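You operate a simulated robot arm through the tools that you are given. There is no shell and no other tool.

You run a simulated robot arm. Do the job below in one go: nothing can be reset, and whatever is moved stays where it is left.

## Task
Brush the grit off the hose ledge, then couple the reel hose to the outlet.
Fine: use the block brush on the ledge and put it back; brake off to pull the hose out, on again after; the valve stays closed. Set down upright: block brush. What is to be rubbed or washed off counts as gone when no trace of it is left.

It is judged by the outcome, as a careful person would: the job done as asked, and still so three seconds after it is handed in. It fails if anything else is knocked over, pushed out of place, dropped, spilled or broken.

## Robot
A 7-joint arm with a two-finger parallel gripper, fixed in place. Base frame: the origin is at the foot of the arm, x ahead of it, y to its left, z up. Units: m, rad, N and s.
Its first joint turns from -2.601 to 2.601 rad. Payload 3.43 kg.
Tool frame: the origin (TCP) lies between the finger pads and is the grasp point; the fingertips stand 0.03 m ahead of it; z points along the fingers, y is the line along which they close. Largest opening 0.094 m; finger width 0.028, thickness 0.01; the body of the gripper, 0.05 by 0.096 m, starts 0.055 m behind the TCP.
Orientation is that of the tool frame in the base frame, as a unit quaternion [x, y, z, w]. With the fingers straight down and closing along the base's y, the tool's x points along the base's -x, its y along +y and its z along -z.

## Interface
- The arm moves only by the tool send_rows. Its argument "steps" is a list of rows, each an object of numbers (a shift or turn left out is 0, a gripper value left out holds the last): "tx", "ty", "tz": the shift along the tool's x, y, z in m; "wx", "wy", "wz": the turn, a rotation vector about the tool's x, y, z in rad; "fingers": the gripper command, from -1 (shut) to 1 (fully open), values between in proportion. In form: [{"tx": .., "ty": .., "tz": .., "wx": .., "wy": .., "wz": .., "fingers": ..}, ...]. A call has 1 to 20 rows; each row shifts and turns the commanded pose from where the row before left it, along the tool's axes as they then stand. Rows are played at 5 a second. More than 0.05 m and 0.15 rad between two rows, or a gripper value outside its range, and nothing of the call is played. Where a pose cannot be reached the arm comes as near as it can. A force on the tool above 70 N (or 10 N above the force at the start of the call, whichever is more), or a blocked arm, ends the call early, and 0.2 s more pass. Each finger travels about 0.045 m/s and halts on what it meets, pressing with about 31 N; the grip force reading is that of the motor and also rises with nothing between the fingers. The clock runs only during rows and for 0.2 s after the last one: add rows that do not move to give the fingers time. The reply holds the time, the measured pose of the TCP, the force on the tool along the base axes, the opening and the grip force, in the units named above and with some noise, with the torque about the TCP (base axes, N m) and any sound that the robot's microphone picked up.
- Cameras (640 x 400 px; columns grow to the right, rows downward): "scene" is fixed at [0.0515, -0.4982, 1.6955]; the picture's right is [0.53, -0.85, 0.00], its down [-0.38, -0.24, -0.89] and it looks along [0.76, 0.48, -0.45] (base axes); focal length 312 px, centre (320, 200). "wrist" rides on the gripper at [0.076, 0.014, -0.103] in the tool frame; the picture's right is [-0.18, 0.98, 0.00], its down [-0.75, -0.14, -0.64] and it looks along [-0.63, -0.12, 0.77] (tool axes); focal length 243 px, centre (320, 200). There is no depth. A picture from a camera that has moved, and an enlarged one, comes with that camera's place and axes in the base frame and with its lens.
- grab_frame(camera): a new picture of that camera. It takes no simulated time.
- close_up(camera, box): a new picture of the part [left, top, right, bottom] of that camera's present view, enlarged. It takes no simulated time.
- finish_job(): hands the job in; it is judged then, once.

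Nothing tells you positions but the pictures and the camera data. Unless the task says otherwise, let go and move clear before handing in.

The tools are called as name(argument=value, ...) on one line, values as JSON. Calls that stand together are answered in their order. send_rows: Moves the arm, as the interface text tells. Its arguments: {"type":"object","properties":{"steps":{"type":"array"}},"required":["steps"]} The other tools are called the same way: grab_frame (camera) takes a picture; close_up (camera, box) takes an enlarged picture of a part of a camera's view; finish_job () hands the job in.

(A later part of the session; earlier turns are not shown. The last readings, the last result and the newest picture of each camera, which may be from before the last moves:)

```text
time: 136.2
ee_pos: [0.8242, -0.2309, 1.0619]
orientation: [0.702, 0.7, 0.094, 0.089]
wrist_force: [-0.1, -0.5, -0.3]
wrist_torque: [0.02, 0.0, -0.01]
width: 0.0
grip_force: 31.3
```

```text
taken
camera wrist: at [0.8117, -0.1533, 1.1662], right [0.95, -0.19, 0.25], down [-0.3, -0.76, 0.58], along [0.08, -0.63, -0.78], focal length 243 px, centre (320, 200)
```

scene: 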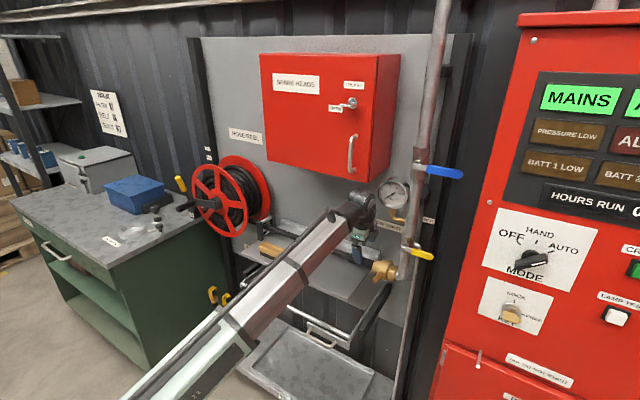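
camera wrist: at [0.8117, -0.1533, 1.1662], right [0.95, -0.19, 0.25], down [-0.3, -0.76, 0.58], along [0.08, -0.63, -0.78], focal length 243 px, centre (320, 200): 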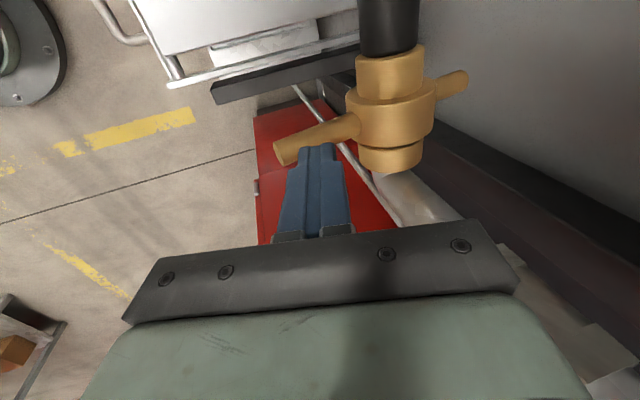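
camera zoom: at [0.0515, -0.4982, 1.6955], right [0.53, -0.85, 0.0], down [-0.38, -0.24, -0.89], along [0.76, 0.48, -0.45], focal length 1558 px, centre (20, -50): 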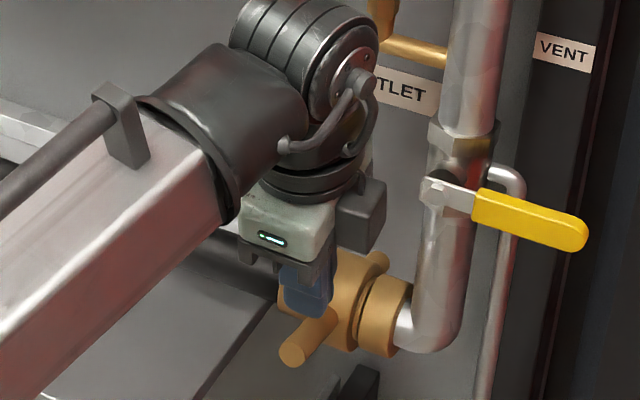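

The fingertips are right above the front lug. I'll lower onto it and push down gently.

send_rows(steps=[{"tz": 0.01}, {"tz": 0.007}, {"tz": 0.005}, {"tz": 0.004}, {"tz": 0.004}, {}])

grab_frame(camera="wrist")

close_up(camera="scene", box=[360, 235, 420, 290])

```text
time: 137.2
ee_pos: [0.8286, -0.2295, 1.0443]
orientation: [0.702, 0.699, 0.096, 0.093]
wrist_force: [-15.5, 2.5, 36.3]
wrist_torque: [0.04, 0.49, 0.02]
width: 0.0001
grip_force: 31.3
stopped in row 4: the force on the tool passed its limit at 77 N (the readings are from after the stop); the commanded pose is now the measured one
```

```text
taken
camera wrist: at [0.8151, -0.1527, 1.149], right [0.95, -0.19, 0.26], down [-0.31, -0.76, 0.58], along [0.09, -0.63, -0.77], focal length 243 px, centre (320, 200)
```

wrist: 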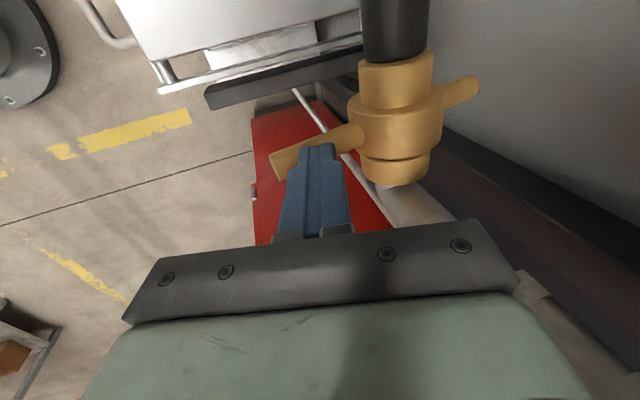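

```text
7.27 times, centred on (390, 262) of scene
camera zoom: at [0.0515, -0.4982, 1.6955], right [0.53, -0.85, 0.0], down [-0.38, -0.24, -0.89], along [0.76, 0.48, -0.45], focal length 2266 px, centre (-189, -254)
```

zoom: 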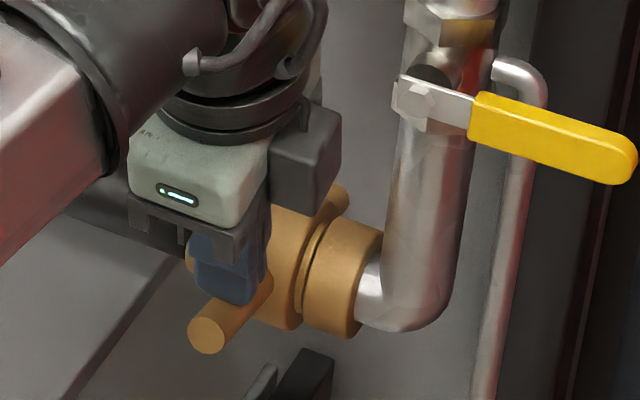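

The lug doesn't turn downward even at 77 N. I'll test the other direction by gripping it from above, so I'll rise, turn the gripper so the fingers straddle the lug, and look.

send_rows(steps=[{"tz": -0.02}, {"tz": -0.02, "fingers": 0.25}, {"wz": -0.1428}, {"wz": -0.1428}, {"wz": -0.1428}, {"wz": -0.1428}, {"wz": -0.1428}, {"wz": -0.1428}, {"wz": -0.1428}, {"wz": -0.1428}, {"wz": -0.1428}, {"wz": -0.1428}, {"wz": -0.1428}, {}, {}])

grab_frame(camera="wrist")

close_up(camera="scene", box=[340, 200, 420, 290])

```text
time: 140.4
ee_pos: [0.8201, -0.2298, 1.0802]
orientation: [0.002, 0.991, 0.003, 0.132]
wrist_force: [-0.6, -0.5, -0.6]
wrist_torque: [0.0, 0.01, -0.04]
width: 0.0587
grip_force: 0.1
```

```text
taken
camera wrist: at [0.7196, -0.2147, 1.1603], right [0.18, 0.98, 0.05], down [0.56, -0.15, 0.82], along [0.81, -0.12, -0.58], focal length 243 px, centre (320, 200)
```

wrist: 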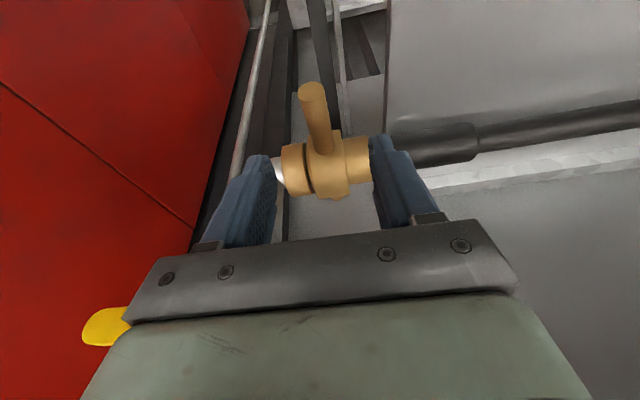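

```text
4.44 times, centred on (380, 245) of scene
camera zoom: at [0.0515, -0.4982, 1.6955], right [0.53, -0.85, 0.0], down [-0.38, -0.24, -0.89], along [0.76, 0.48, -0.45], focal length 1385 px, centre (53, 0)
```

zoom: 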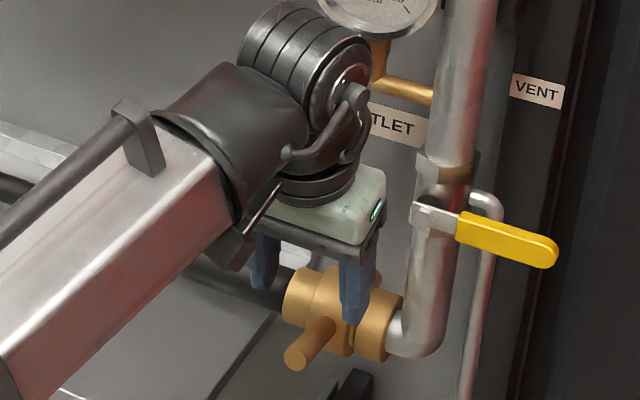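

Now I have a frontal view of the joint; I'll enlarge it.

close_up(camera="wrist", box=[250, 70, 410, 220])

```text
2.67 times, centred on (330, 145) of wrist
camera zoom: at [0.7196, -0.2147, 1.1603], right [0.18, 0.98, 0.05], down [0.56, -0.15, 0.82], along [0.81, -0.12, -0.58], focal length 647 px, centre (293, 347)
```

zoom: 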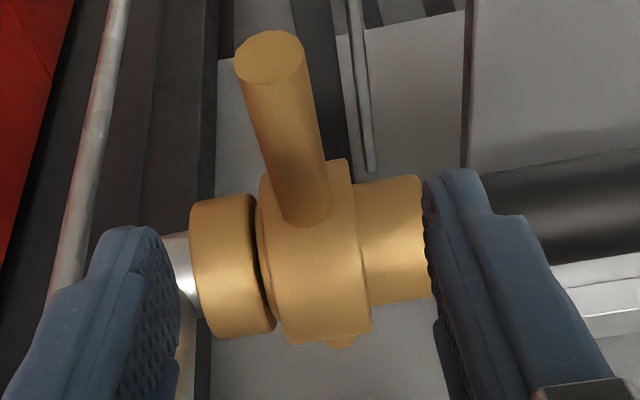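

There's no visible lock yet. The lug is centred below the fingers, so I'll lower onto it, grip it, and try turning it upward gently.

send_rows(steps=[{"tz": 0.025}, {"tz": 0.025}, {"tz": 0.022}, {}, {"fingers": -1}, {"fingers": -1}, {"fingers": -1}, {"fingers": -1}, {"fingers": -1}, {}])

grab_frame(camera="wrist")

```text
time: 142.6
ee_pos: [0.8393, -0.2307, 1.011]
orientation: [0.003, 0.991, 0.003, 0.133]
wrist_force: [1.5, 0.8, -2.2]
wrist_torque: [0.02, 0.04, 0.01]
width: 0.0223
grip_force: 44.7
```

```text
taken
camera wrist: at [0.7386, -0.2148, 1.0909], right [0.18, 0.98, 0.05], down [0.56, -0.15, 0.82], along [0.81, -0.12, -0.58], focal length 243 px, centre (320, 200)
```

wrist: 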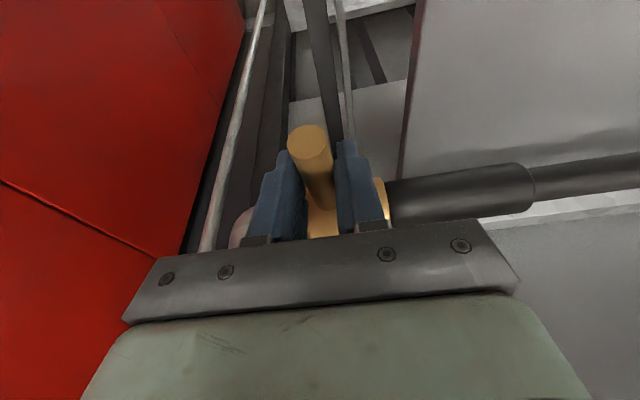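

I'm gripping the lug. I'll try a small lift and read the force.

send_rows(steps=[{"tz": -0.002, "tx": -0.0005}, {"tz": -0.002, "tx": -0.0005}, {"tz": -0.002, "tx": -0.0005}, {}])

close_up(camera="scene", box=[360, 235, 420, 290])

```text
time: 143.6
ee_pos: [0.8393, -0.2299, 1.0163]
orientation: [0.001, 0.991, 0.004, 0.132]
wrist_force: [9.1, -2.6, -11.9]
wrist_torque: [0.02, 0.39, 0.0]
width: 0.0214
grip_force: 44.5
```

```text
7.27 times, centred on (390, 262) of scene
camera zoom: at [0.0515, -0.4982, 1.6955], right [0.53, -0.85, 0.0], down [-0.38, -0.24, -0.89], along [0.76, 0.48, -0.45], focal length 2266 px, centre (-189, -254)
```

zoom: 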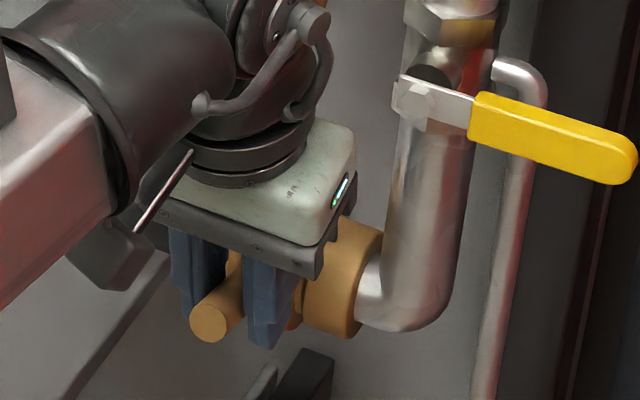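

The lug turns upward with little force, so that's the locking direction. I'll keep turning along its arc while leaning the hand away from the gauge.

send_rows(steps=[{"tx": -0.0074, "tz": -0.0049, "wy": -0.13}, {"tx": -0.0073, "tz": -0.0045, "wy": -0.13}, {}])

close_up(camera="scene", box=[350, 220, 420, 290])

grab_frame(camera="wrist")

```text
time: 144.4
ee_pos: [0.8457, -0.2307, 1.0304]
orientation: [0.003, 0.966, 0.003, 0.257]
wrist_force: [-29.4, -0.6, -9.5]
wrist_torque: [0.0, 1.6, 0.07]
width: 0.0178
grip_force: 44.8
```

```text
5.71 times, centred on (385, 255) of scene
camera zoom: at [0.0515, -0.4982, 1.6955], right [0.53, -0.85, 0.0], down [-0.38, -0.24, -0.89], along [0.76, 0.48, -0.45], focal length 1781 px, centre (-51, -114)
```

zoom: 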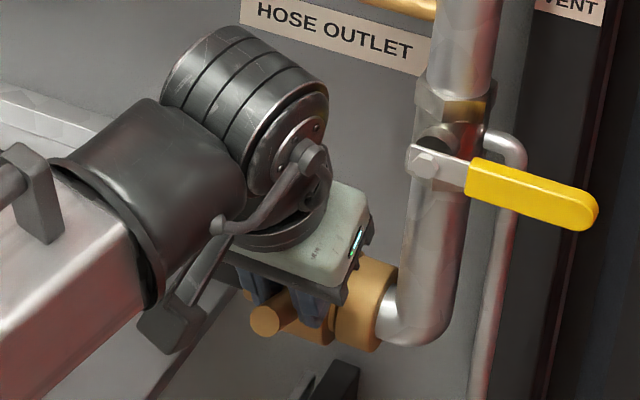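

```text
taken
camera wrist: at [0.7296, -0.2147, 1.0831], right [0.16, 0.98, 0.1], down [0.34, -0.15, 0.93], along [0.93, -0.12, -0.35], focal length 243 px, centre (320, 200)
```

wrist: 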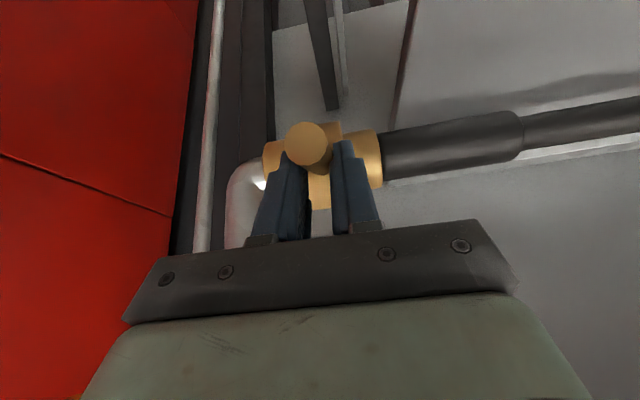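

The lug has turned about 10°, but the fingers are riding off its top. I'll open, regrip deeper on the lug, and continue.

send_rows(steps=[{"fingers": 0.0}, {"fingers": 0.0}, {"tx": 0.0056, "tz": 0.0091}, {"tx": 0.0056, "tz": 0.0091}, {}])

grab_frame(camera="wrist")

close_up(camera="scene", box=[350, 220, 420, 290])

```text
time: 145.6
ee_pos: [0.8468, -0.2295, 1.0115]
orientation: [0.003, 0.965, 0.002, 0.262]
wrist_force: [-19.7, 0.6, 37.7]
wrist_torque: [-0.82, -0.64, -0.43]
width: 0.0467
grip_force: 0.0
```

```text
taken
camera wrist: at [0.7296, -0.214, 1.0629], right [0.16, 0.98, 0.1], down [0.33, -0.15, 0.93], along [0.93, -0.12, -0.34], focal length 243 px, centre (320, 200)
```

wrist: 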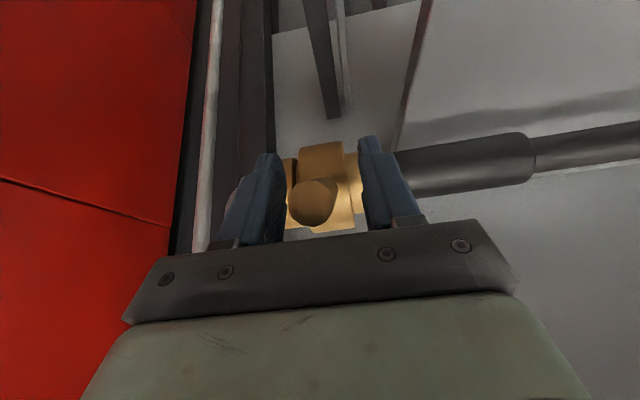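

```text
5.71 times, centred on (385, 255) of scene
camera zoom: at [0.0515, -0.4982, 1.6955], right [0.53, -0.85, 0.0], down [-0.38, -0.24, -0.89], along [0.76, 0.48, -0.45], focal length 1781 px, centre (-51, -114)
```

zoom: 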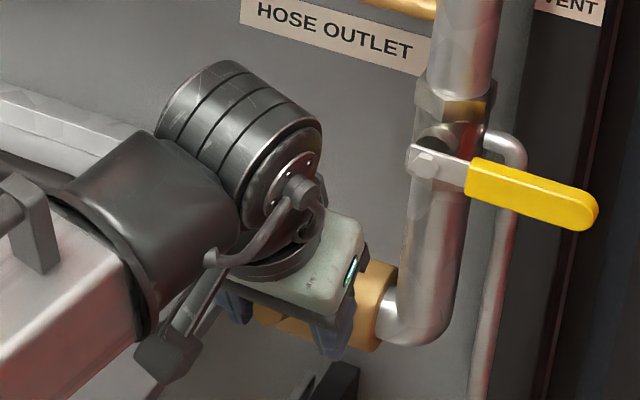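

The hand is pressing on the lug or nut, so I'll back off slightly and close on the lug.

send_rows(steps=[{"tz": -0.006}, {"tz": -0.003}, {"fingers": -1}, {"fingers": -1}, {"fingers": -1}, {"fingers": -1}, {}])

grab_frame(camera="wrist")

```text
time: 147.2
ee_pos: [0.8449, -0.2298, 1.0171]
orientation: [0.004, 0.966, 0.002, 0.258]
wrist_force: [2.8, -2.7, -9.9]
wrist_torque: [-0.05, 0.48, -0.1]
width: 0.0317
grip_force: 45.2
```

```text
taken
camera wrist: at [0.7276, -0.2143, 1.068], right [0.16, 0.98, 0.1], down [0.33, -0.15, 0.93], along [0.93, -0.12, -0.35], focal length 243 px, centre (320, 200)
```

wrist: 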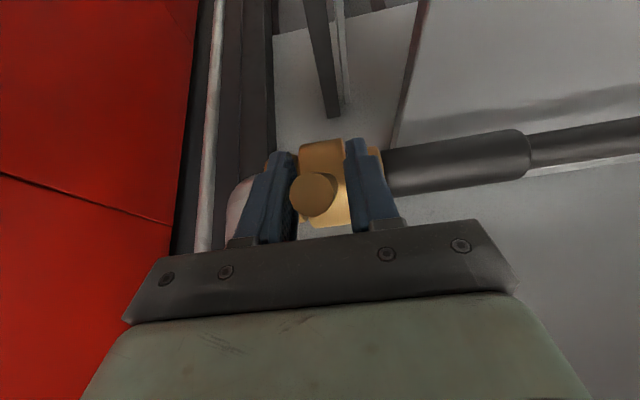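

Gripping over the lug isn't positive enough. I'll use the fingers like a spanner instead, one above and one below the lug, so I'm opening, backing off, and turning the wrist for that.

send_rows(steps=[{"fingers": 0.3}, {"fingers": 0.3}, {"tz": -0.03}, {"tz": -0.03}, {"wz": 0.1428}, {"wz": 0.1428}, {"wz": 0.1428}, {"wz": 0.1428}, {"wz": 0.1428}, {"wz": 0.1428}, {"wz": 0.1428}, {"wz": 0.1428}, {"wz": 0.1428}, {"wz": 0.1428}, {"wz": 0.1428}, {}, {}])

grab_frame(camera="wrist")

close_up(camera="scene", box=[340, 220, 420, 290])

```text
time: 150.8
ee_pos: [0.8129, -0.2294, 1.0682]
orientation: [0.685, 0.68, 0.185, 0.182]
wrist_force: [0.2, -0.8, -0.1]
wrist_torque: [0.03, 0.0, 0.0]
width: 0.061
grip_force: 0.1
```

```text
taken
camera wrist: at [0.7754, -0.1532, 1.1661], right [0.85, -0.19, 0.49], down [-0.45, -0.75, 0.48], along [0.28, -0.63, -0.73], focal length 243 px, centre (320, 200)
```

wrist: 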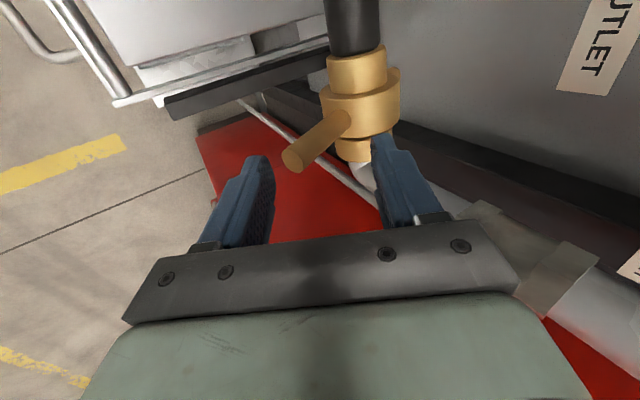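

```text
5.71 times, centred on (380, 255) of scene
camera zoom: at [0.0515, -0.4982, 1.6955], right [0.53, -0.85, 0.0], down [-0.38, -0.24, -0.89], along [0.76, 0.48, -0.45], focal length 1781 px, centre (-23, -114)
```

zoom: 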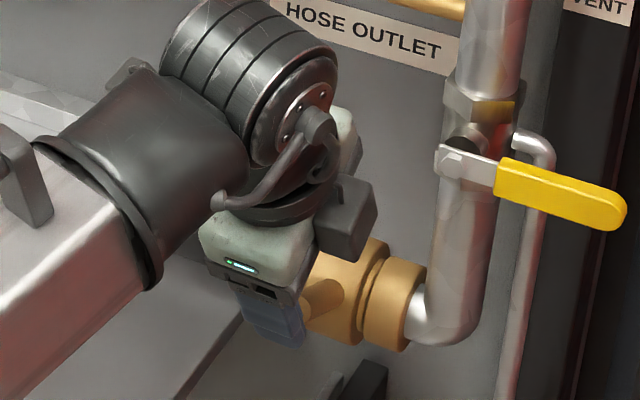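

The lug now stands at about 25°. I'll back off, pitch the tool to line up with the lug, and then check.

send_rows(steps=[{"ty": -0.0234, "tz": -0.0194}, {"ty": -0.0234, "tz": -0.0194}, {"wx": -0.122}, {"wx": -0.122}, {"wx": -0.122}, {"wx": -0.122}, {"wx": -0.122}, {}, {}])

grab_frame(camera="wrist")

close_up(camera="scene", box=[320, 200, 420, 290])

```text
time: 152.8
ee_pos: [0.7542, -0.2301, 1.0783]
orientation: [0.598, 0.594, 0.381, 0.38]
wrist_force: [-0.3, -0.4, 0.0]
wrist_torque: [0.01, 0.0, -0.01]
width: 0.061
grip_force: 0.1
```

```text
taken
camera wrist: at [0.6675, -0.1526, 1.1363], right [0.41, -0.19, 0.89], down [-0.64, -0.75, 0.14], along [0.64, -0.63, -0.43], focal length 243 px, centre (320, 200)
```

wrist: 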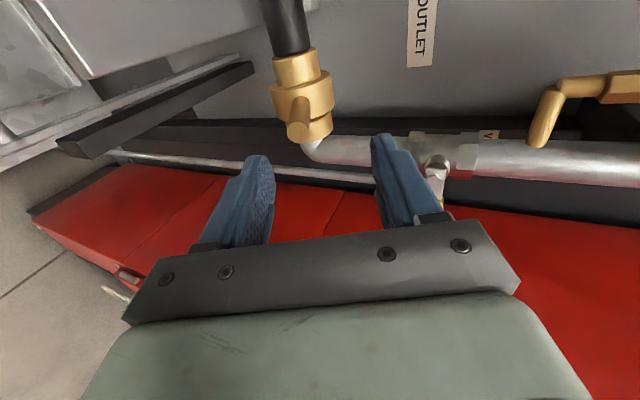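

```text
4.44 times, centred on (370, 245) of scene
camera zoom: at [0.0515, -0.4982, 1.6955], right [0.53, -0.85, 0.0], down [-0.38, -0.24, -0.89], along [0.76, 0.48, -0.45], focal length 1385 px, centre (98, 0)
```

zoom: 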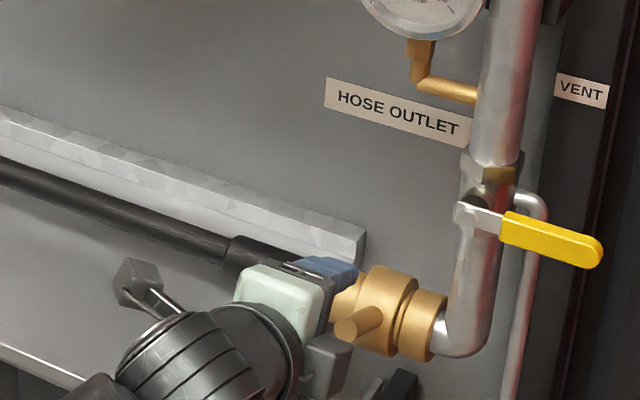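

The tool is aligned with the lug (tip at (0.821, -0.230, 1.026)). I'll shift onto its axis and advance so the fingers sit above and below it.

send_rows(steps=[{"ty": -0.02}, {"tz": 0.035}, {"tz": 0.03}, {"tz": 0.03}, {"tz": 0.014}, {}, {}])

grab_frame(camera="wrist")

close_up(camera="scene", box=[340, 220, 420, 290])

```text
time: 154.4
ee_pos: [0.8458, -0.23, 1.0146]
orientation: [0.598, 0.594, 0.381, 0.379]
wrist_force: [-0.6, -0.1, 0.4]
wrist_torque: [0.02, 0.0, -0.02]
width: 0.0612
grip_force: 0.0
```

```text
taken
camera wrist: at [0.7583, -0.1526, 1.0731], right [0.41, -0.19, 0.89], down [-0.64, -0.75, 0.14], along [0.64, -0.63, -0.43], focal length 243 px, centre (320, 200)
```

wrist: 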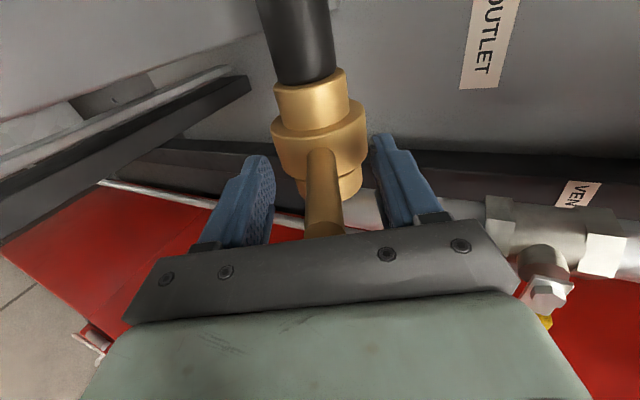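

```text
5.71 times, centred on (380, 255) of scene
camera zoom: at [0.0515, -0.4982, 1.6955], right [0.53, -0.85, 0.0], down [-0.38, -0.24, -0.89], along [0.76, 0.48, -0.45], focal length 1781 px, centre (-23, -114)
```

zoom: 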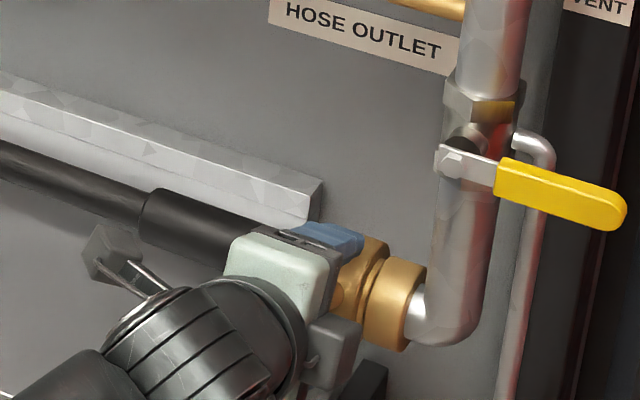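

The fingers straddle the lug nicely. I'll close on it and turn it as a rigid spanner about the coupling axis.

send_rows(steps=[{"fingers": -1}, {"fingers": -1}, {"fingers": -1}, {"fingers": -1}, {"fingers": -1}, {}])

```text
time: 155.8
ee_pos: [0.8432, -0.23, 1.016]
orientation: [0.599, 0.593, 0.381, 0.38]
wrist_force: [-10.0, -0.3, 5.0]
wrist_torque: [-0.17, -0.03, -0.31]
width: 0.0178
grip_force: 44.6
```

send_rows(steps=[{"ty": 0.006, "tz": 0.0003, "wx": 0.1}, {"ty": 0.006, "tz": 0.0003, "wx": 0.1}, {}])

grab_frame(camera="wrist")

```text
time: 156.6
ee_pos: [0.851, -0.2302, 1.0266]
orientation: [0.634, 0.628, 0.32, 0.318]
wrist_force: [-6.9, 0.1, 12.9]
wrist_torque: [-0.24, -0.35, -0.04]
width: 0.0178
grip_force: 45.6
```

```text
taken
camera wrist: at [0.7766, -0.153, 1.1003], right [0.58, -0.19, 0.79], down [-0.6, -0.75, 0.26], along [0.54, -0.63, -0.55], focal length 243 px, centre (320, 200)
```

wrist: 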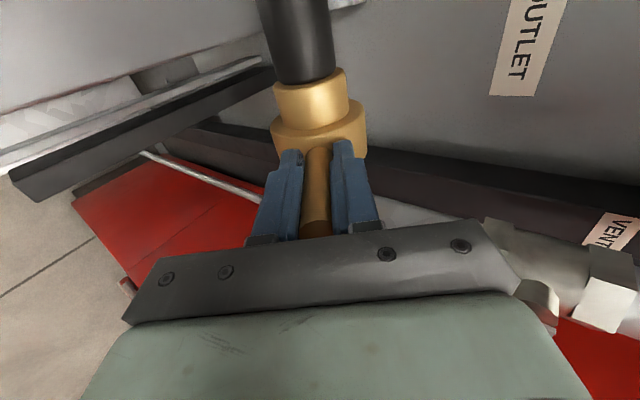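

The lug turns with the hand at low force. Continuing to turn.

send_rows(steps=[{"ty": 0.006, "tz": 0.0003, "wx": 0.1}, {"ty": 0.006, "tz": 0.0003, "wx": 0.1}, {"ty": 0.006, "tz": 0.0003, "wx": 0.1}, {"ty": 0.006, "tz": 0.0003, "wx": 0.1}, {}])

grab_frame(camera="wrist")

close_up(camera="scene", box=[330, 180, 430, 290])

```text
time: 157.8
ee_pos: [0.868, -0.2315, 1.0438]
orientation: [0.685, 0.679, 0.189, 0.186]
wrist_force: [-1.3, -1.9, 25.1]
wrist_torque: [-0.68, -0.63, -0.44]
width: 0.0181
grip_force: 45.0
```

```text
taken
camera wrist: at [0.8286, -0.1531, 1.1398], right [0.84, -0.19, 0.5], down [-0.45, -0.75, 0.48], along [0.29, -0.63, -0.72], focal length 243 px, centre (320, 200)
```

wrist: 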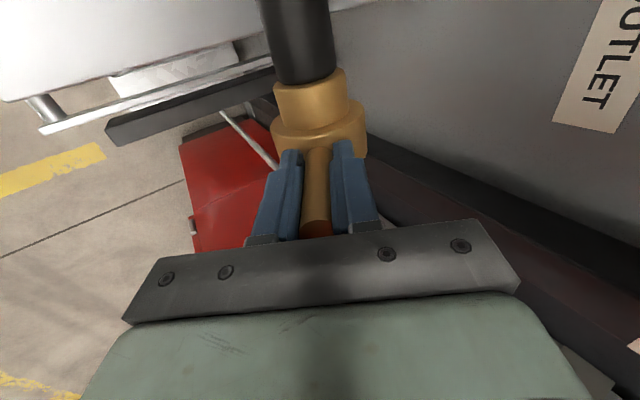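

```text
3.64 times, centred on (380, 235) of scene
camera zoom: at [0.0515, -0.4982, 1.6955], right [0.53, -0.85, 0.0], down [-0.38, -0.24, -0.89], along [0.76, 0.48, -0.45], focal length 1133 px, centre (102, 73)
```

zoom: 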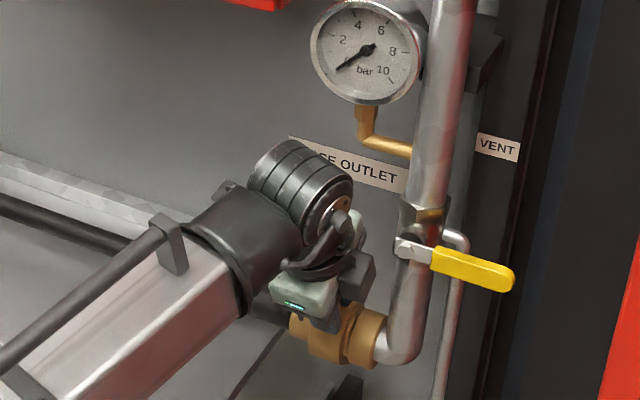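

The lug is at about 60° and turning easily. One more small step here before the wrist nears the gauge elbow.

send_rows(steps=[{"tz": -0.001}, {"ty": 0.006, "tz": 0.0003, "wx": 0.1}, {}])

close_up(camera="scene", box=[330, 180, 430, 290])

```text
time: 158.6
ee_pos: [0.8735, -0.2297, 1.046]
orientation: [0.692, 0.689, 0.155, 0.152]
wrist_force: [5.0, -4.5, 19.9]
wrist_torque: [-0.98, -0.78, -0.44]
width: 0.018
grip_force: 45.0
```

```text
3.64 times, centred on (380, 235) of scene
camera zoom: at [0.0515, -0.4982, 1.6955], right [0.53, -0.85, 0.0], down [-0.38, -0.24, -0.89], along [0.76, 0.48, -0.45], focal length 1133 px, centre (102, 73)
```

zoom: 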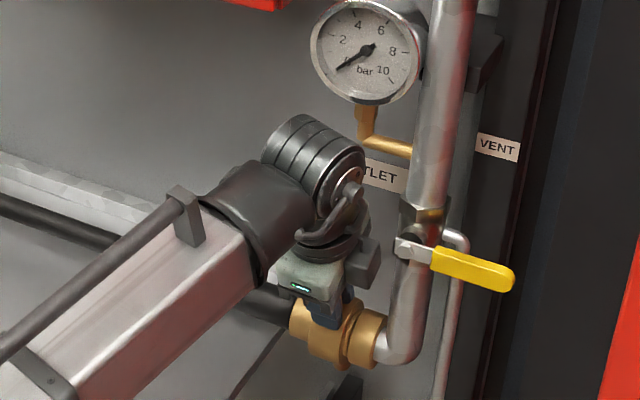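

It keeps turning without reaching a stop. I'll release, back out along the lug, and continue by pushing the upright lug toward the wall with closed fingers.

send_rows(steps=[{"fingers": 0.2}, {"fingers": 0.2}, {"fingers": 0.2}, {"tz": -0.02}, {"tz": -0.025}, {"tz": -0.025}, {}])

close_up(camera="scene", box=[340, 210, 420, 290])

grab_frame(camera="wrist")

```text
time: 160.2
ee_pos: [0.8432, -0.2303, 1.1089]
orientation: [0.692, 0.689, 0.155, 0.15]
wrist_force: [0.4, -0.2, -1.3]
wrist_torque: [0.02, 0.0, 0.01]
width: 0.0563
grip_force: 0.1
```

```text
5.00 times, centred on (380, 250) of scene
camera zoom: at [0.0515, -0.4982, 1.6955], right [0.53, -0.85, 0.0], down [-0.38, -0.24, -0.89], along [0.76, 0.48, -0.45], focal length 1558 px, centre (20, -50)
```

zoom: 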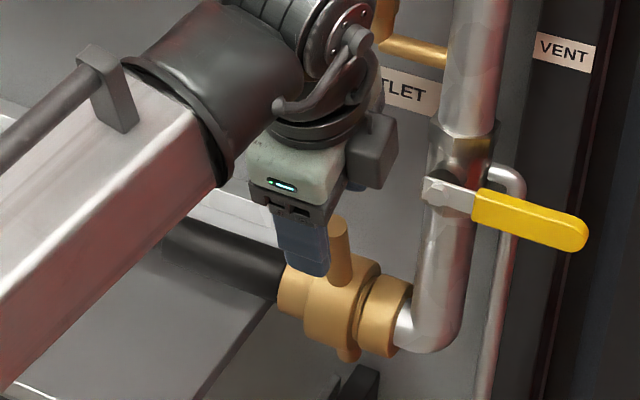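

```text
taken
camera wrist: at [0.8138, -0.1532, 1.2088], right [0.89, -0.19, 0.41], down [-0.4, -0.76, 0.52], along [0.21, -0.63, -0.75], focal length 243 px, centre (320, 200)
```

wrist: 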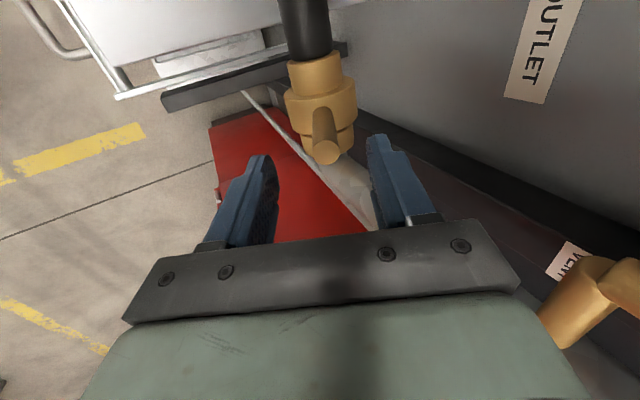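

The lug now points up at about 66°. I'll close the fingers, pitch the tool forward, and push the lug tip toward the wall.

send_rows(steps=[{"ty": -0.0272, "tz": -0.0127, "fingers": -1}, {"ty": -0.0272, "tz": -0.0127}, {"wx": -0.122}, {"wx": -0.122}, {"wx": -0.122}, {"wx": -0.122}, {"wx": -0.122}, {}, {}])

grab_frame(camera="wrist")

close_up(camera="scene", box=[330, 200, 430, 290])

```text
time: 162.2
ee_pos: [0.7845, -0.2288, 1.1098]
orientation: [0.615, 0.611, 0.354, 0.352]
wrist_force: [-0.2, 0.0, 0.1]
wrist_torque: [-0.01, 0.0, 0.0]
width: 0.0003
grip_force: 30.7
```

```text
taken
camera wrist: at [0.7024, -0.1528, 1.1738], right [0.49, -0.19, 0.85], down [-0.63, -0.75, 0.2], along [0.6, -0.63, -0.49], focal length 243 px, centre (320, 200)
```

wrist: 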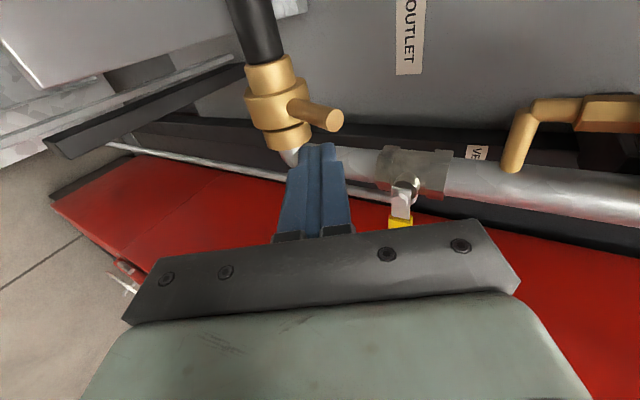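

```text
4.44 times, centred on (380, 245) of scene
camera zoom: at [0.0515, -0.4982, 1.6955], right [0.53, -0.85, 0.0], down [-0.38, -0.24, -0.89], along [0.76, 0.48, -0.45], focal length 1385 px, centre (53, 0)
```

zoom: 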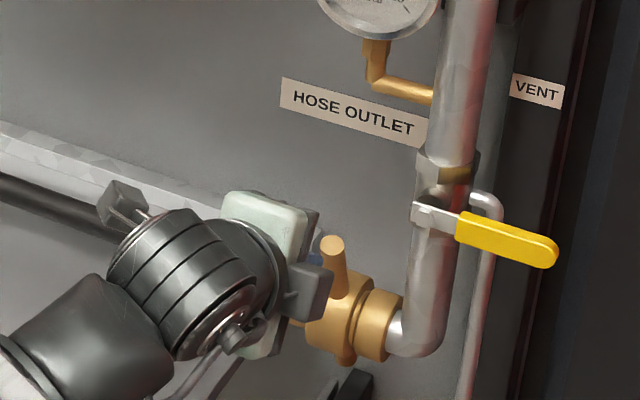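

The lug tip is at (0.871, -0.2305, 1.071). I'll place the fingertips in front of it and push toward the wall in small steps.

send_rows(steps=[{"ty": -0.013, "tz": 0.0237, "tx": -0.0017}, {"tz": 0.0237}, {"ty": 0.005, "tz": 0.0087}, {"ty": 0.005, "tz": 0.0087}, {}])

close_up(camera="scene", box=[340, 210, 420, 290])

grab_frame(camera="wrist")

```text
time: 163.4
ee_pos: [0.8356, -0.2324, 1.0734]
orientation: [0.615, 0.611, 0.353, 0.351]
wrist_force: [-23.5, -0.5, 0.5]
wrist_torque: [-0.03, 0.13, 0.09]
width: 0.0
grip_force: 31.7
```

```text
5.00 times, centred on (380, 250) of scene
camera zoom: at [0.0515, -0.4982, 1.6955], right [0.53, -0.85, 0.0], down [-0.38, -0.24, -0.89], along [0.76, 0.48, -0.45], focal length 1558 px, centre (20, -50)
```

zoom: 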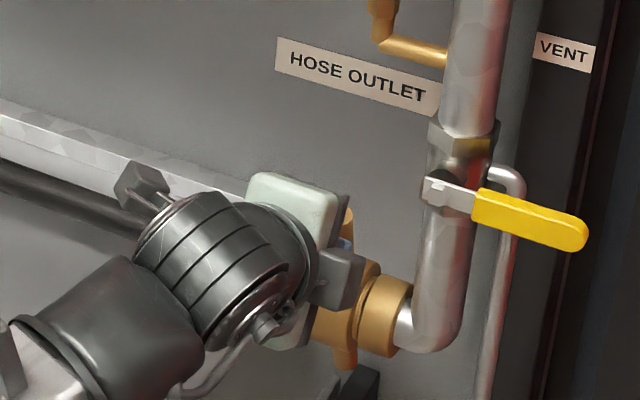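

```text
taken
camera wrist: at [0.7553, -0.1539, 1.1382], right [0.49, -0.19, 0.85], down [-0.63, -0.75, 0.2], along [0.6, -0.63, -0.49], focal length 243 px, centre (320, 200)
```

wrist: 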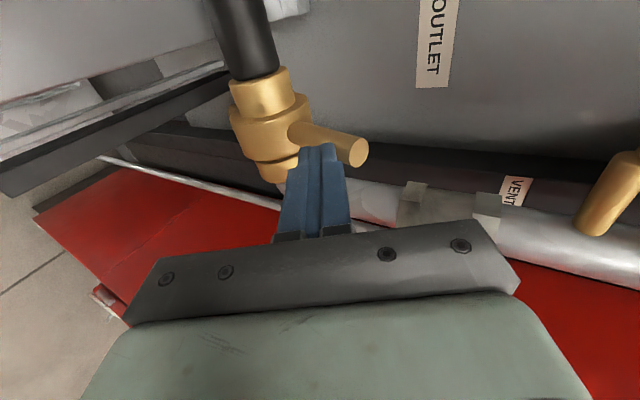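

Contact is at about 23 N. I'll continue pushing.

send_rows(steps=[{"ty": 0.003, "tz": 0.0052}, {"ty": 0.003, "tz": 0.0052}, {"ty": 0.003, "tz": 0.0052}, {}])

grab_frame(camera="wrist")

```text
time: 163.9
ee_pos: [0.8363, -0.2317, 1.0735]
orientation: [0.616, 0.612, 0.351, 0.352]
wrist_force: [-32.7, -1.9, 12.1]
wrist_torque: [0.03, -0.11, 0.01]
width: 0.0
grip_force: 31.1
stopped in row 2: the force on the tool passed its limit at 78 N (the readings are from after the stop); the commanded pose is now the measured one
```

```text
taken
camera wrist: at [0.7559, -0.1537, 1.1381], right [0.5, -0.19, 0.85], down [-0.63, -0.75, 0.2], along [0.6, -0.63, -0.49], focal length 243 px, centre (320, 200)
```

wrist: 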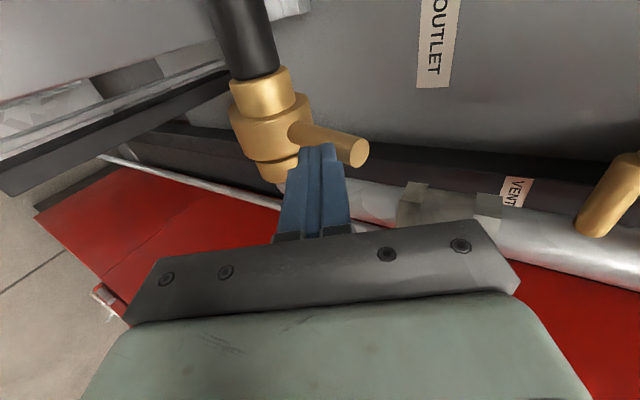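

It's at a firm stop after about a 60° turn. I'll back off and inspect the joint.

send_rows(steps=[{"ty": -0.01, "tz": -0.0173}, {"ty": -0.015, "tz": -0.026}, {"tz": -0.03}, {}, {}])

close_up(camera="scene", box=[360, 235, 410, 285])

grab_frame(camera="wrist")

close_up(camera="wrist", box=[220, 30, 420, 180])

```text
time: 165.1
ee_pos: [0.7648, -0.2308, 1.0859]
orientation: [0.616, 0.612, 0.352, 0.349]
wrist_force: [0.6, 0.1, -0.4]
wrist_torque: [0.06, 0.0, 0.01]
width: 0.0
grip_force: 31.3
```

```text
8.00 times, centred on (385, 260) of scene
camera zoom: at [0.0515, -0.4982, 1.6955], right [0.53, -0.85, 0.0], down [-0.38, -0.24, -0.89], along [0.76, 0.48, -0.45], focal length 2493 px, centre (-200, -280)
```

zoom: 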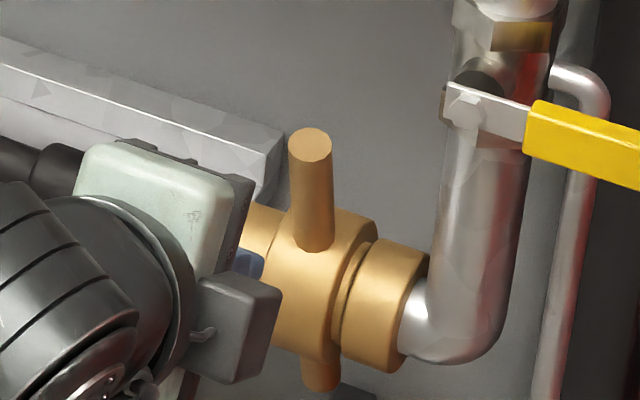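

```text
taken
camera wrist: at [0.6838, -0.1537, 1.1518], right [0.5, -0.19, 0.85], down [-0.63, -0.75, 0.2], along [0.6, -0.63, -0.49], focal length 243 px, centre (320, 200)
```

wrist: 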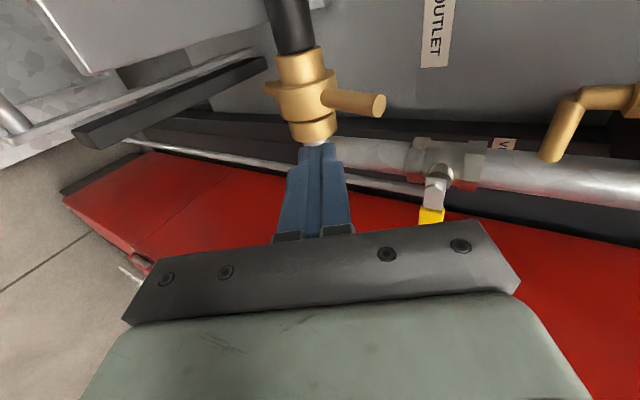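

```text
2.67 times, centred on (320, 105) of wrist
camera zoom: at [0.6838, -0.1537, 1.1518], right [0.5, -0.19, 0.85], down [-0.63, -0.75, 0.2], along [0.6, -0.63, -0.49], focal length 647 px, centre (320, 453)
```

zoom: 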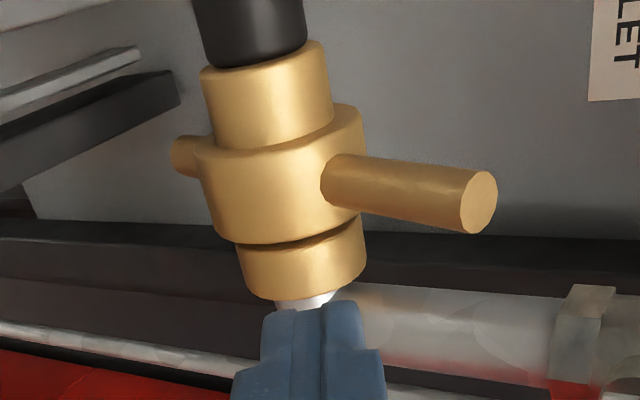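

The nut is turned 60° and looks closed up. I'll test whether it's latched by pressing the lug lightly in the +y (un-coupling) direction with a fingertip.

send_rows(steps=[{"tx": -0.017}, {"tx": -0.017}, {"ty": 0.009, "tz": 0.0237}, {"ty": 0.009, "tz": 0.0237}, {"ty": 0.009, "tz": 0.0237}, {}])

grab_frame(camera="wrist")

close_up(camera="scene", box=[350, 220, 420, 290])

```text
time: 166.5
ee_pos: [0.8389, -0.2652, 1.0742]
orientation: [0.616, 0.612, 0.352, 0.35]
wrist_force: [-0.7, -0.3, -0.7]
wrist_torque: [0.0, 0.01, 0.03]
width: 0.0002
grip_force: 30.9
```

```text
taken
camera wrist: at [0.7589, -0.1878, 1.1392], right [0.5, -0.19, 0.85], down [-0.63, -0.75, 0.2], along [0.6, -0.63, -0.49], focal length 243 px, centre (320, 200)
```

wrist: 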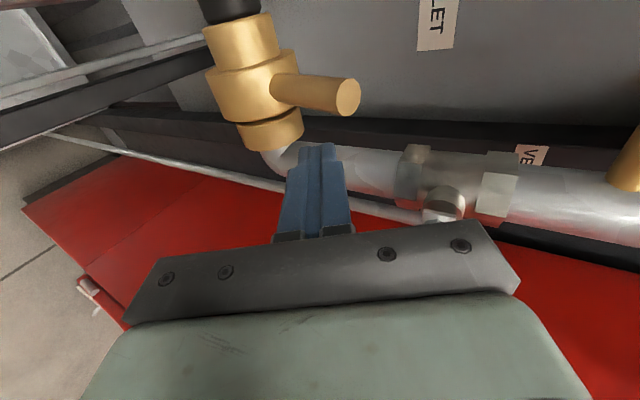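

```text
5.71 times, centred on (385, 255) of scene
camera zoom: at [0.0515, -0.4982, 1.6955], right [0.53, -0.85, 0.0], down [-0.38, -0.24, -0.89], along [0.76, 0.48, -0.45], focal length 1781 px, centre (-51, -114)
```

zoom: 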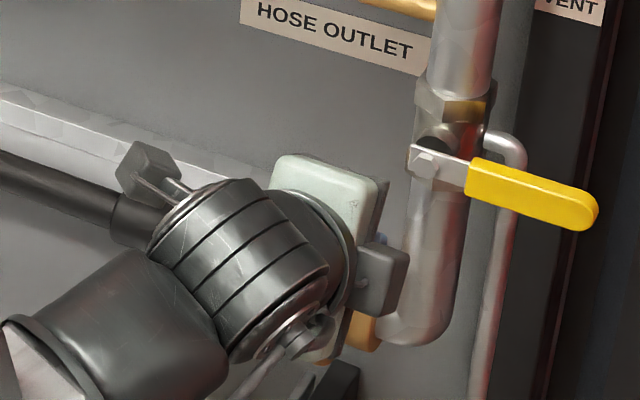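

send_rows(steps=[{"tx": 0.006}, {"tx": 0.003}, {"tx": 0.002}, {"tx": 0.002}, {}])

```text
time: 167.7
ee_pos: [0.8397, -0.2521, 1.073]
orientation: [0.617, 0.612, 0.352, 0.349]
wrist_force: [-1.3, -0.1, 0.5]
wrist_torque: [-0.01, 0.04, 0.01]
width: 0.0
grip_force: 31.0
```

send_rows(steps=[{"tx": 0.002}, {"tx": 0.002}, {"tx": 0.001}, {}])

grab_frame(camera="wrist")

```text
time: 168.7
ee_pos: [0.8401, -0.247, 1.0735]
orientation: [0.616, 0.611, 0.352, 0.351]
wrist_force: [-1.1, -7.9, 0.2]
wrist_torque: [-0.08, -0.02, -0.25]
width: 0.0
grip_force: 31.6
```

```text
taken
camera wrist: at [0.7591, -0.1704, 1.1395], right [0.5, -0.19, 0.85], down [-0.63, -0.75, 0.2], along [0.6, -0.63, -0.49], focal length 243 px, centre (320, 200)
```

wrist: 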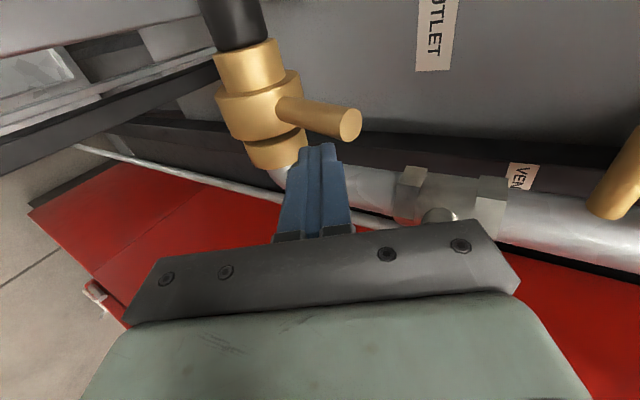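

Contact is at 8 N. I'll press 2 mm more; if latched, the force should climb while the coupling stays.

send_rows(steps=[{"tx": 0.001}, {"tx": 0.001}, {}, {}])

```text
time: 169.7
ee_pos: [0.8387, -0.2461, 1.0746]
orientation: [0.616, 0.612, 0.352, 0.35]
wrist_force: [-0.7, -5.4, -0.6]
wrist_torque: [-0.01, -0.01, -0.17]
width: 0.0
grip_force: 31.3
```

send_rows(steps=[{"tx": 0.001}, {"tx": 0.001}, {"tx": 0.001}, {}])

close_up(camera="wrist", box=[180, 20, 380, 200])

```text
time: 170.7
ee_pos: [0.8394, -0.242, 1.0743]
orientation: [0.615, 0.612, 0.352, 0.35]
wrist_force: [-2.2, -3.8, -2.1]
wrist_torque: [-0.05, 0.09, -0.09]
width: 0.0001
grip_force: 31.0
```

```text
2.22 times, centred on (280, 110) of wrist
camera zoom: at [0.7589, -0.1649, 1.1396], right [0.5, -0.19, 0.85], down [-0.63, -0.75, 0.2], along [0.6, -0.63, -0.49], focal length 539 px, centre (409, 400)
```

zoom: 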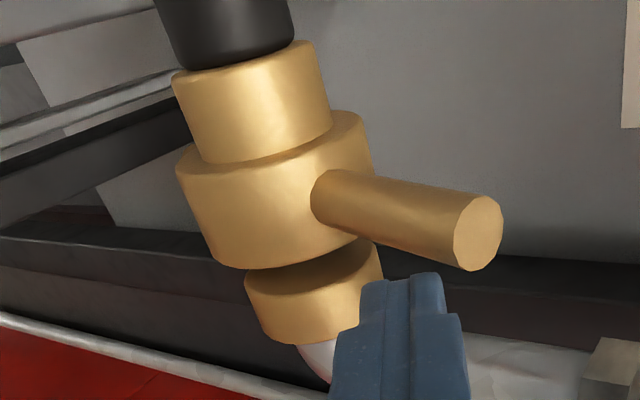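

It isn't latched: the gap opens at about 4 N. The nut must be turned while the coupling is pressed home. I'll grip the lug as a spanner again so I can push toward the outlet and turn at the same time. First I'll re-position above the lug.

send_rows(steps=[{"tx": -0.003}, {"ty": 0.002, "tz": -0.033}, {"ty": 0.002, "tz": -0.033, "fingers": 0.3}, {"tx": 0.0195}, {"wx": 0.122}, {"wx": 0.122}, {"wx": 0.122}, {"wx": 0.122}, {"wx": 0.122}, {"ty": 0.0266, "tz": 0.0124}, {"ty": 0.0266, "tz": 0.0124}, {}, {}])

grab_frame(camera="wrist")

close_up(camera="scene", box=[350, 220, 420, 290])

```text
time: 173.5
ee_pos: [0.8438, -0.2259, 1.1096]
orientation: [0.692, 0.69, 0.152, 0.149]
wrist_force: [0.1, 0.4, -0.5]
wrist_torque: [0.0, -0.01, 0.0]
width: 0.0615
grip_force: 0.1
```

```text
taken
camera wrist: at [0.8143, -0.149, 1.2107], right [0.89, -0.19, 0.41], down [-0.4, -0.75, 0.52], along [0.21, -0.63, -0.75], focal length 243 px, centre (320, 200)
```

wrist: 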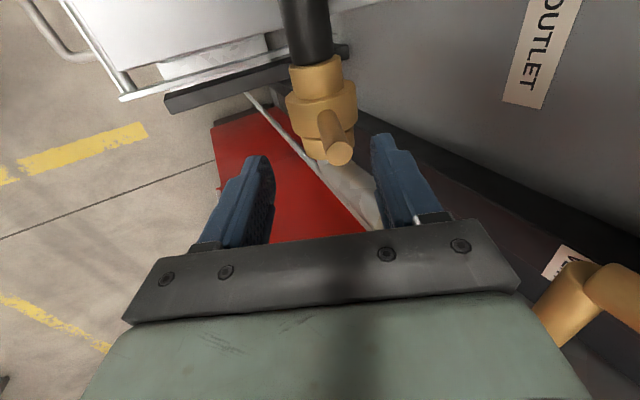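

```text
5.71 times, centred on (385, 255) of scene
camera zoom: at [0.0515, -0.4982, 1.6955], right [0.53, -0.85, 0.0], down [-0.38, -0.24, -0.89], along [0.76, 0.48, -0.45], focal length 1781 px, centre (-51, -114)
```

zoom: 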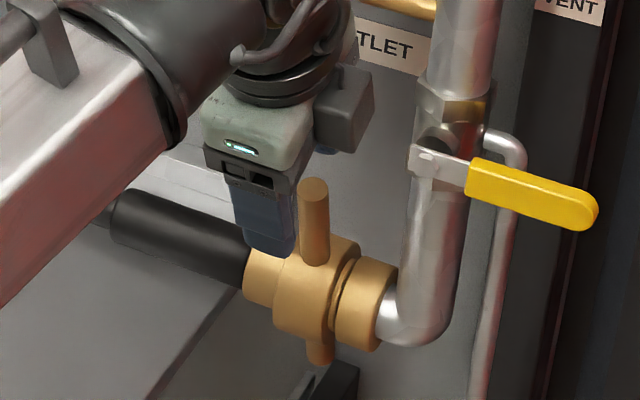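

close_up(camera="scene", box=[360, 235, 410, 285])

```text
8.00 times, centred on (385, 260) of scene
camera zoom: at [0.0515, -0.4982, 1.6955], right [0.53, -0.85, 0.0], down [-0.38, -0.24, -0.89], along [0.76, 0.48, -0.45], focal length 2493 px, centre (-200, -280)
```

zoom: 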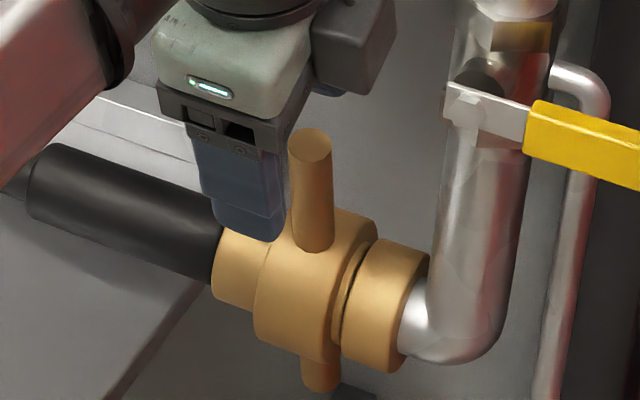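

The coupling is in exactly the same place as before, so my fingertip just slid past the lug and that test proved nothing. I'll grip the lug properly and do a real gentle pull test.

send_rows(steps=[{"tx": -0.005}, {"tz": 0.02}, {"tz": 0.025}, {"tz": 0.02}, {}, {"fingers": -1}, {"fingers": -1}, {"fingers": -1}, {"fingers": -1}, {"fingers": -1}, {}])

grab_frame(camera="wrist")

```text
time: 175.9
ee_pos: [0.8719, -0.2312, 1.0527]
orientation: [0.692, 0.689, 0.153, 0.149]
wrist_force: [14.6, -0.5, 6.7]
wrist_torque: [-0.12, -1.12, -0.06]
width: 0.0178
grip_force: 45.1
```

```text
taken
camera wrist: at [0.8419, -0.1538, 1.1525], right [0.89, -0.19, 0.41], down [-0.4, -0.75, 0.52], along [0.21, -0.63, -0.75], focal length 243 px, centre (320, 200)
```

wrist: 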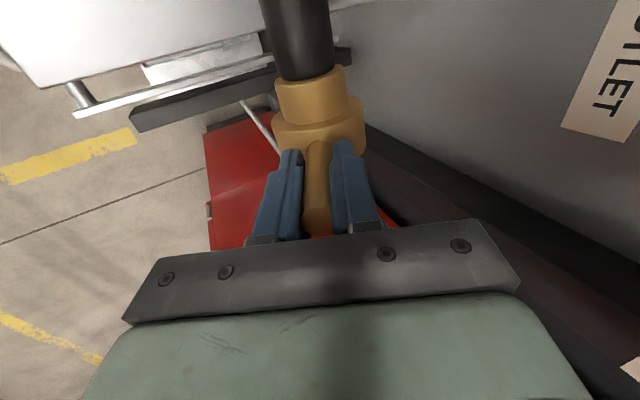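

Gripped. Now a gentle pull along +y in 1 mm steps.

send_rows(steps=[{"tx": 0.001}, {"tx": 0.001}, {}, {}])

close_up(camera="scene", box=[360, 235, 410, 285])

```text
time: 176.9
ee_pos: [0.8713, -0.2297, 1.0519]
orientation: [0.692, 0.689, 0.152, 0.151]
wrist_force: [15.9, -8.8, 9.5]
wrist_torque: [1.2, -1.22, 0.55]
width: 0.0177
grip_force: 45.4
```

```text
8.00 times, centred on (385, 260) of scene
camera zoom: at [0.0515, -0.4982, 1.6955], right [0.53, -0.85, 0.0], down [-0.38, -0.24, -0.89], along [0.76, 0.48, -0.45], focal length 2493 px, centre (-200, -280)
```

zoom: 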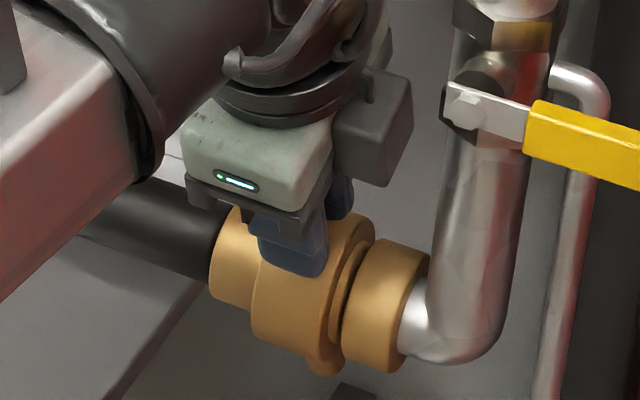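

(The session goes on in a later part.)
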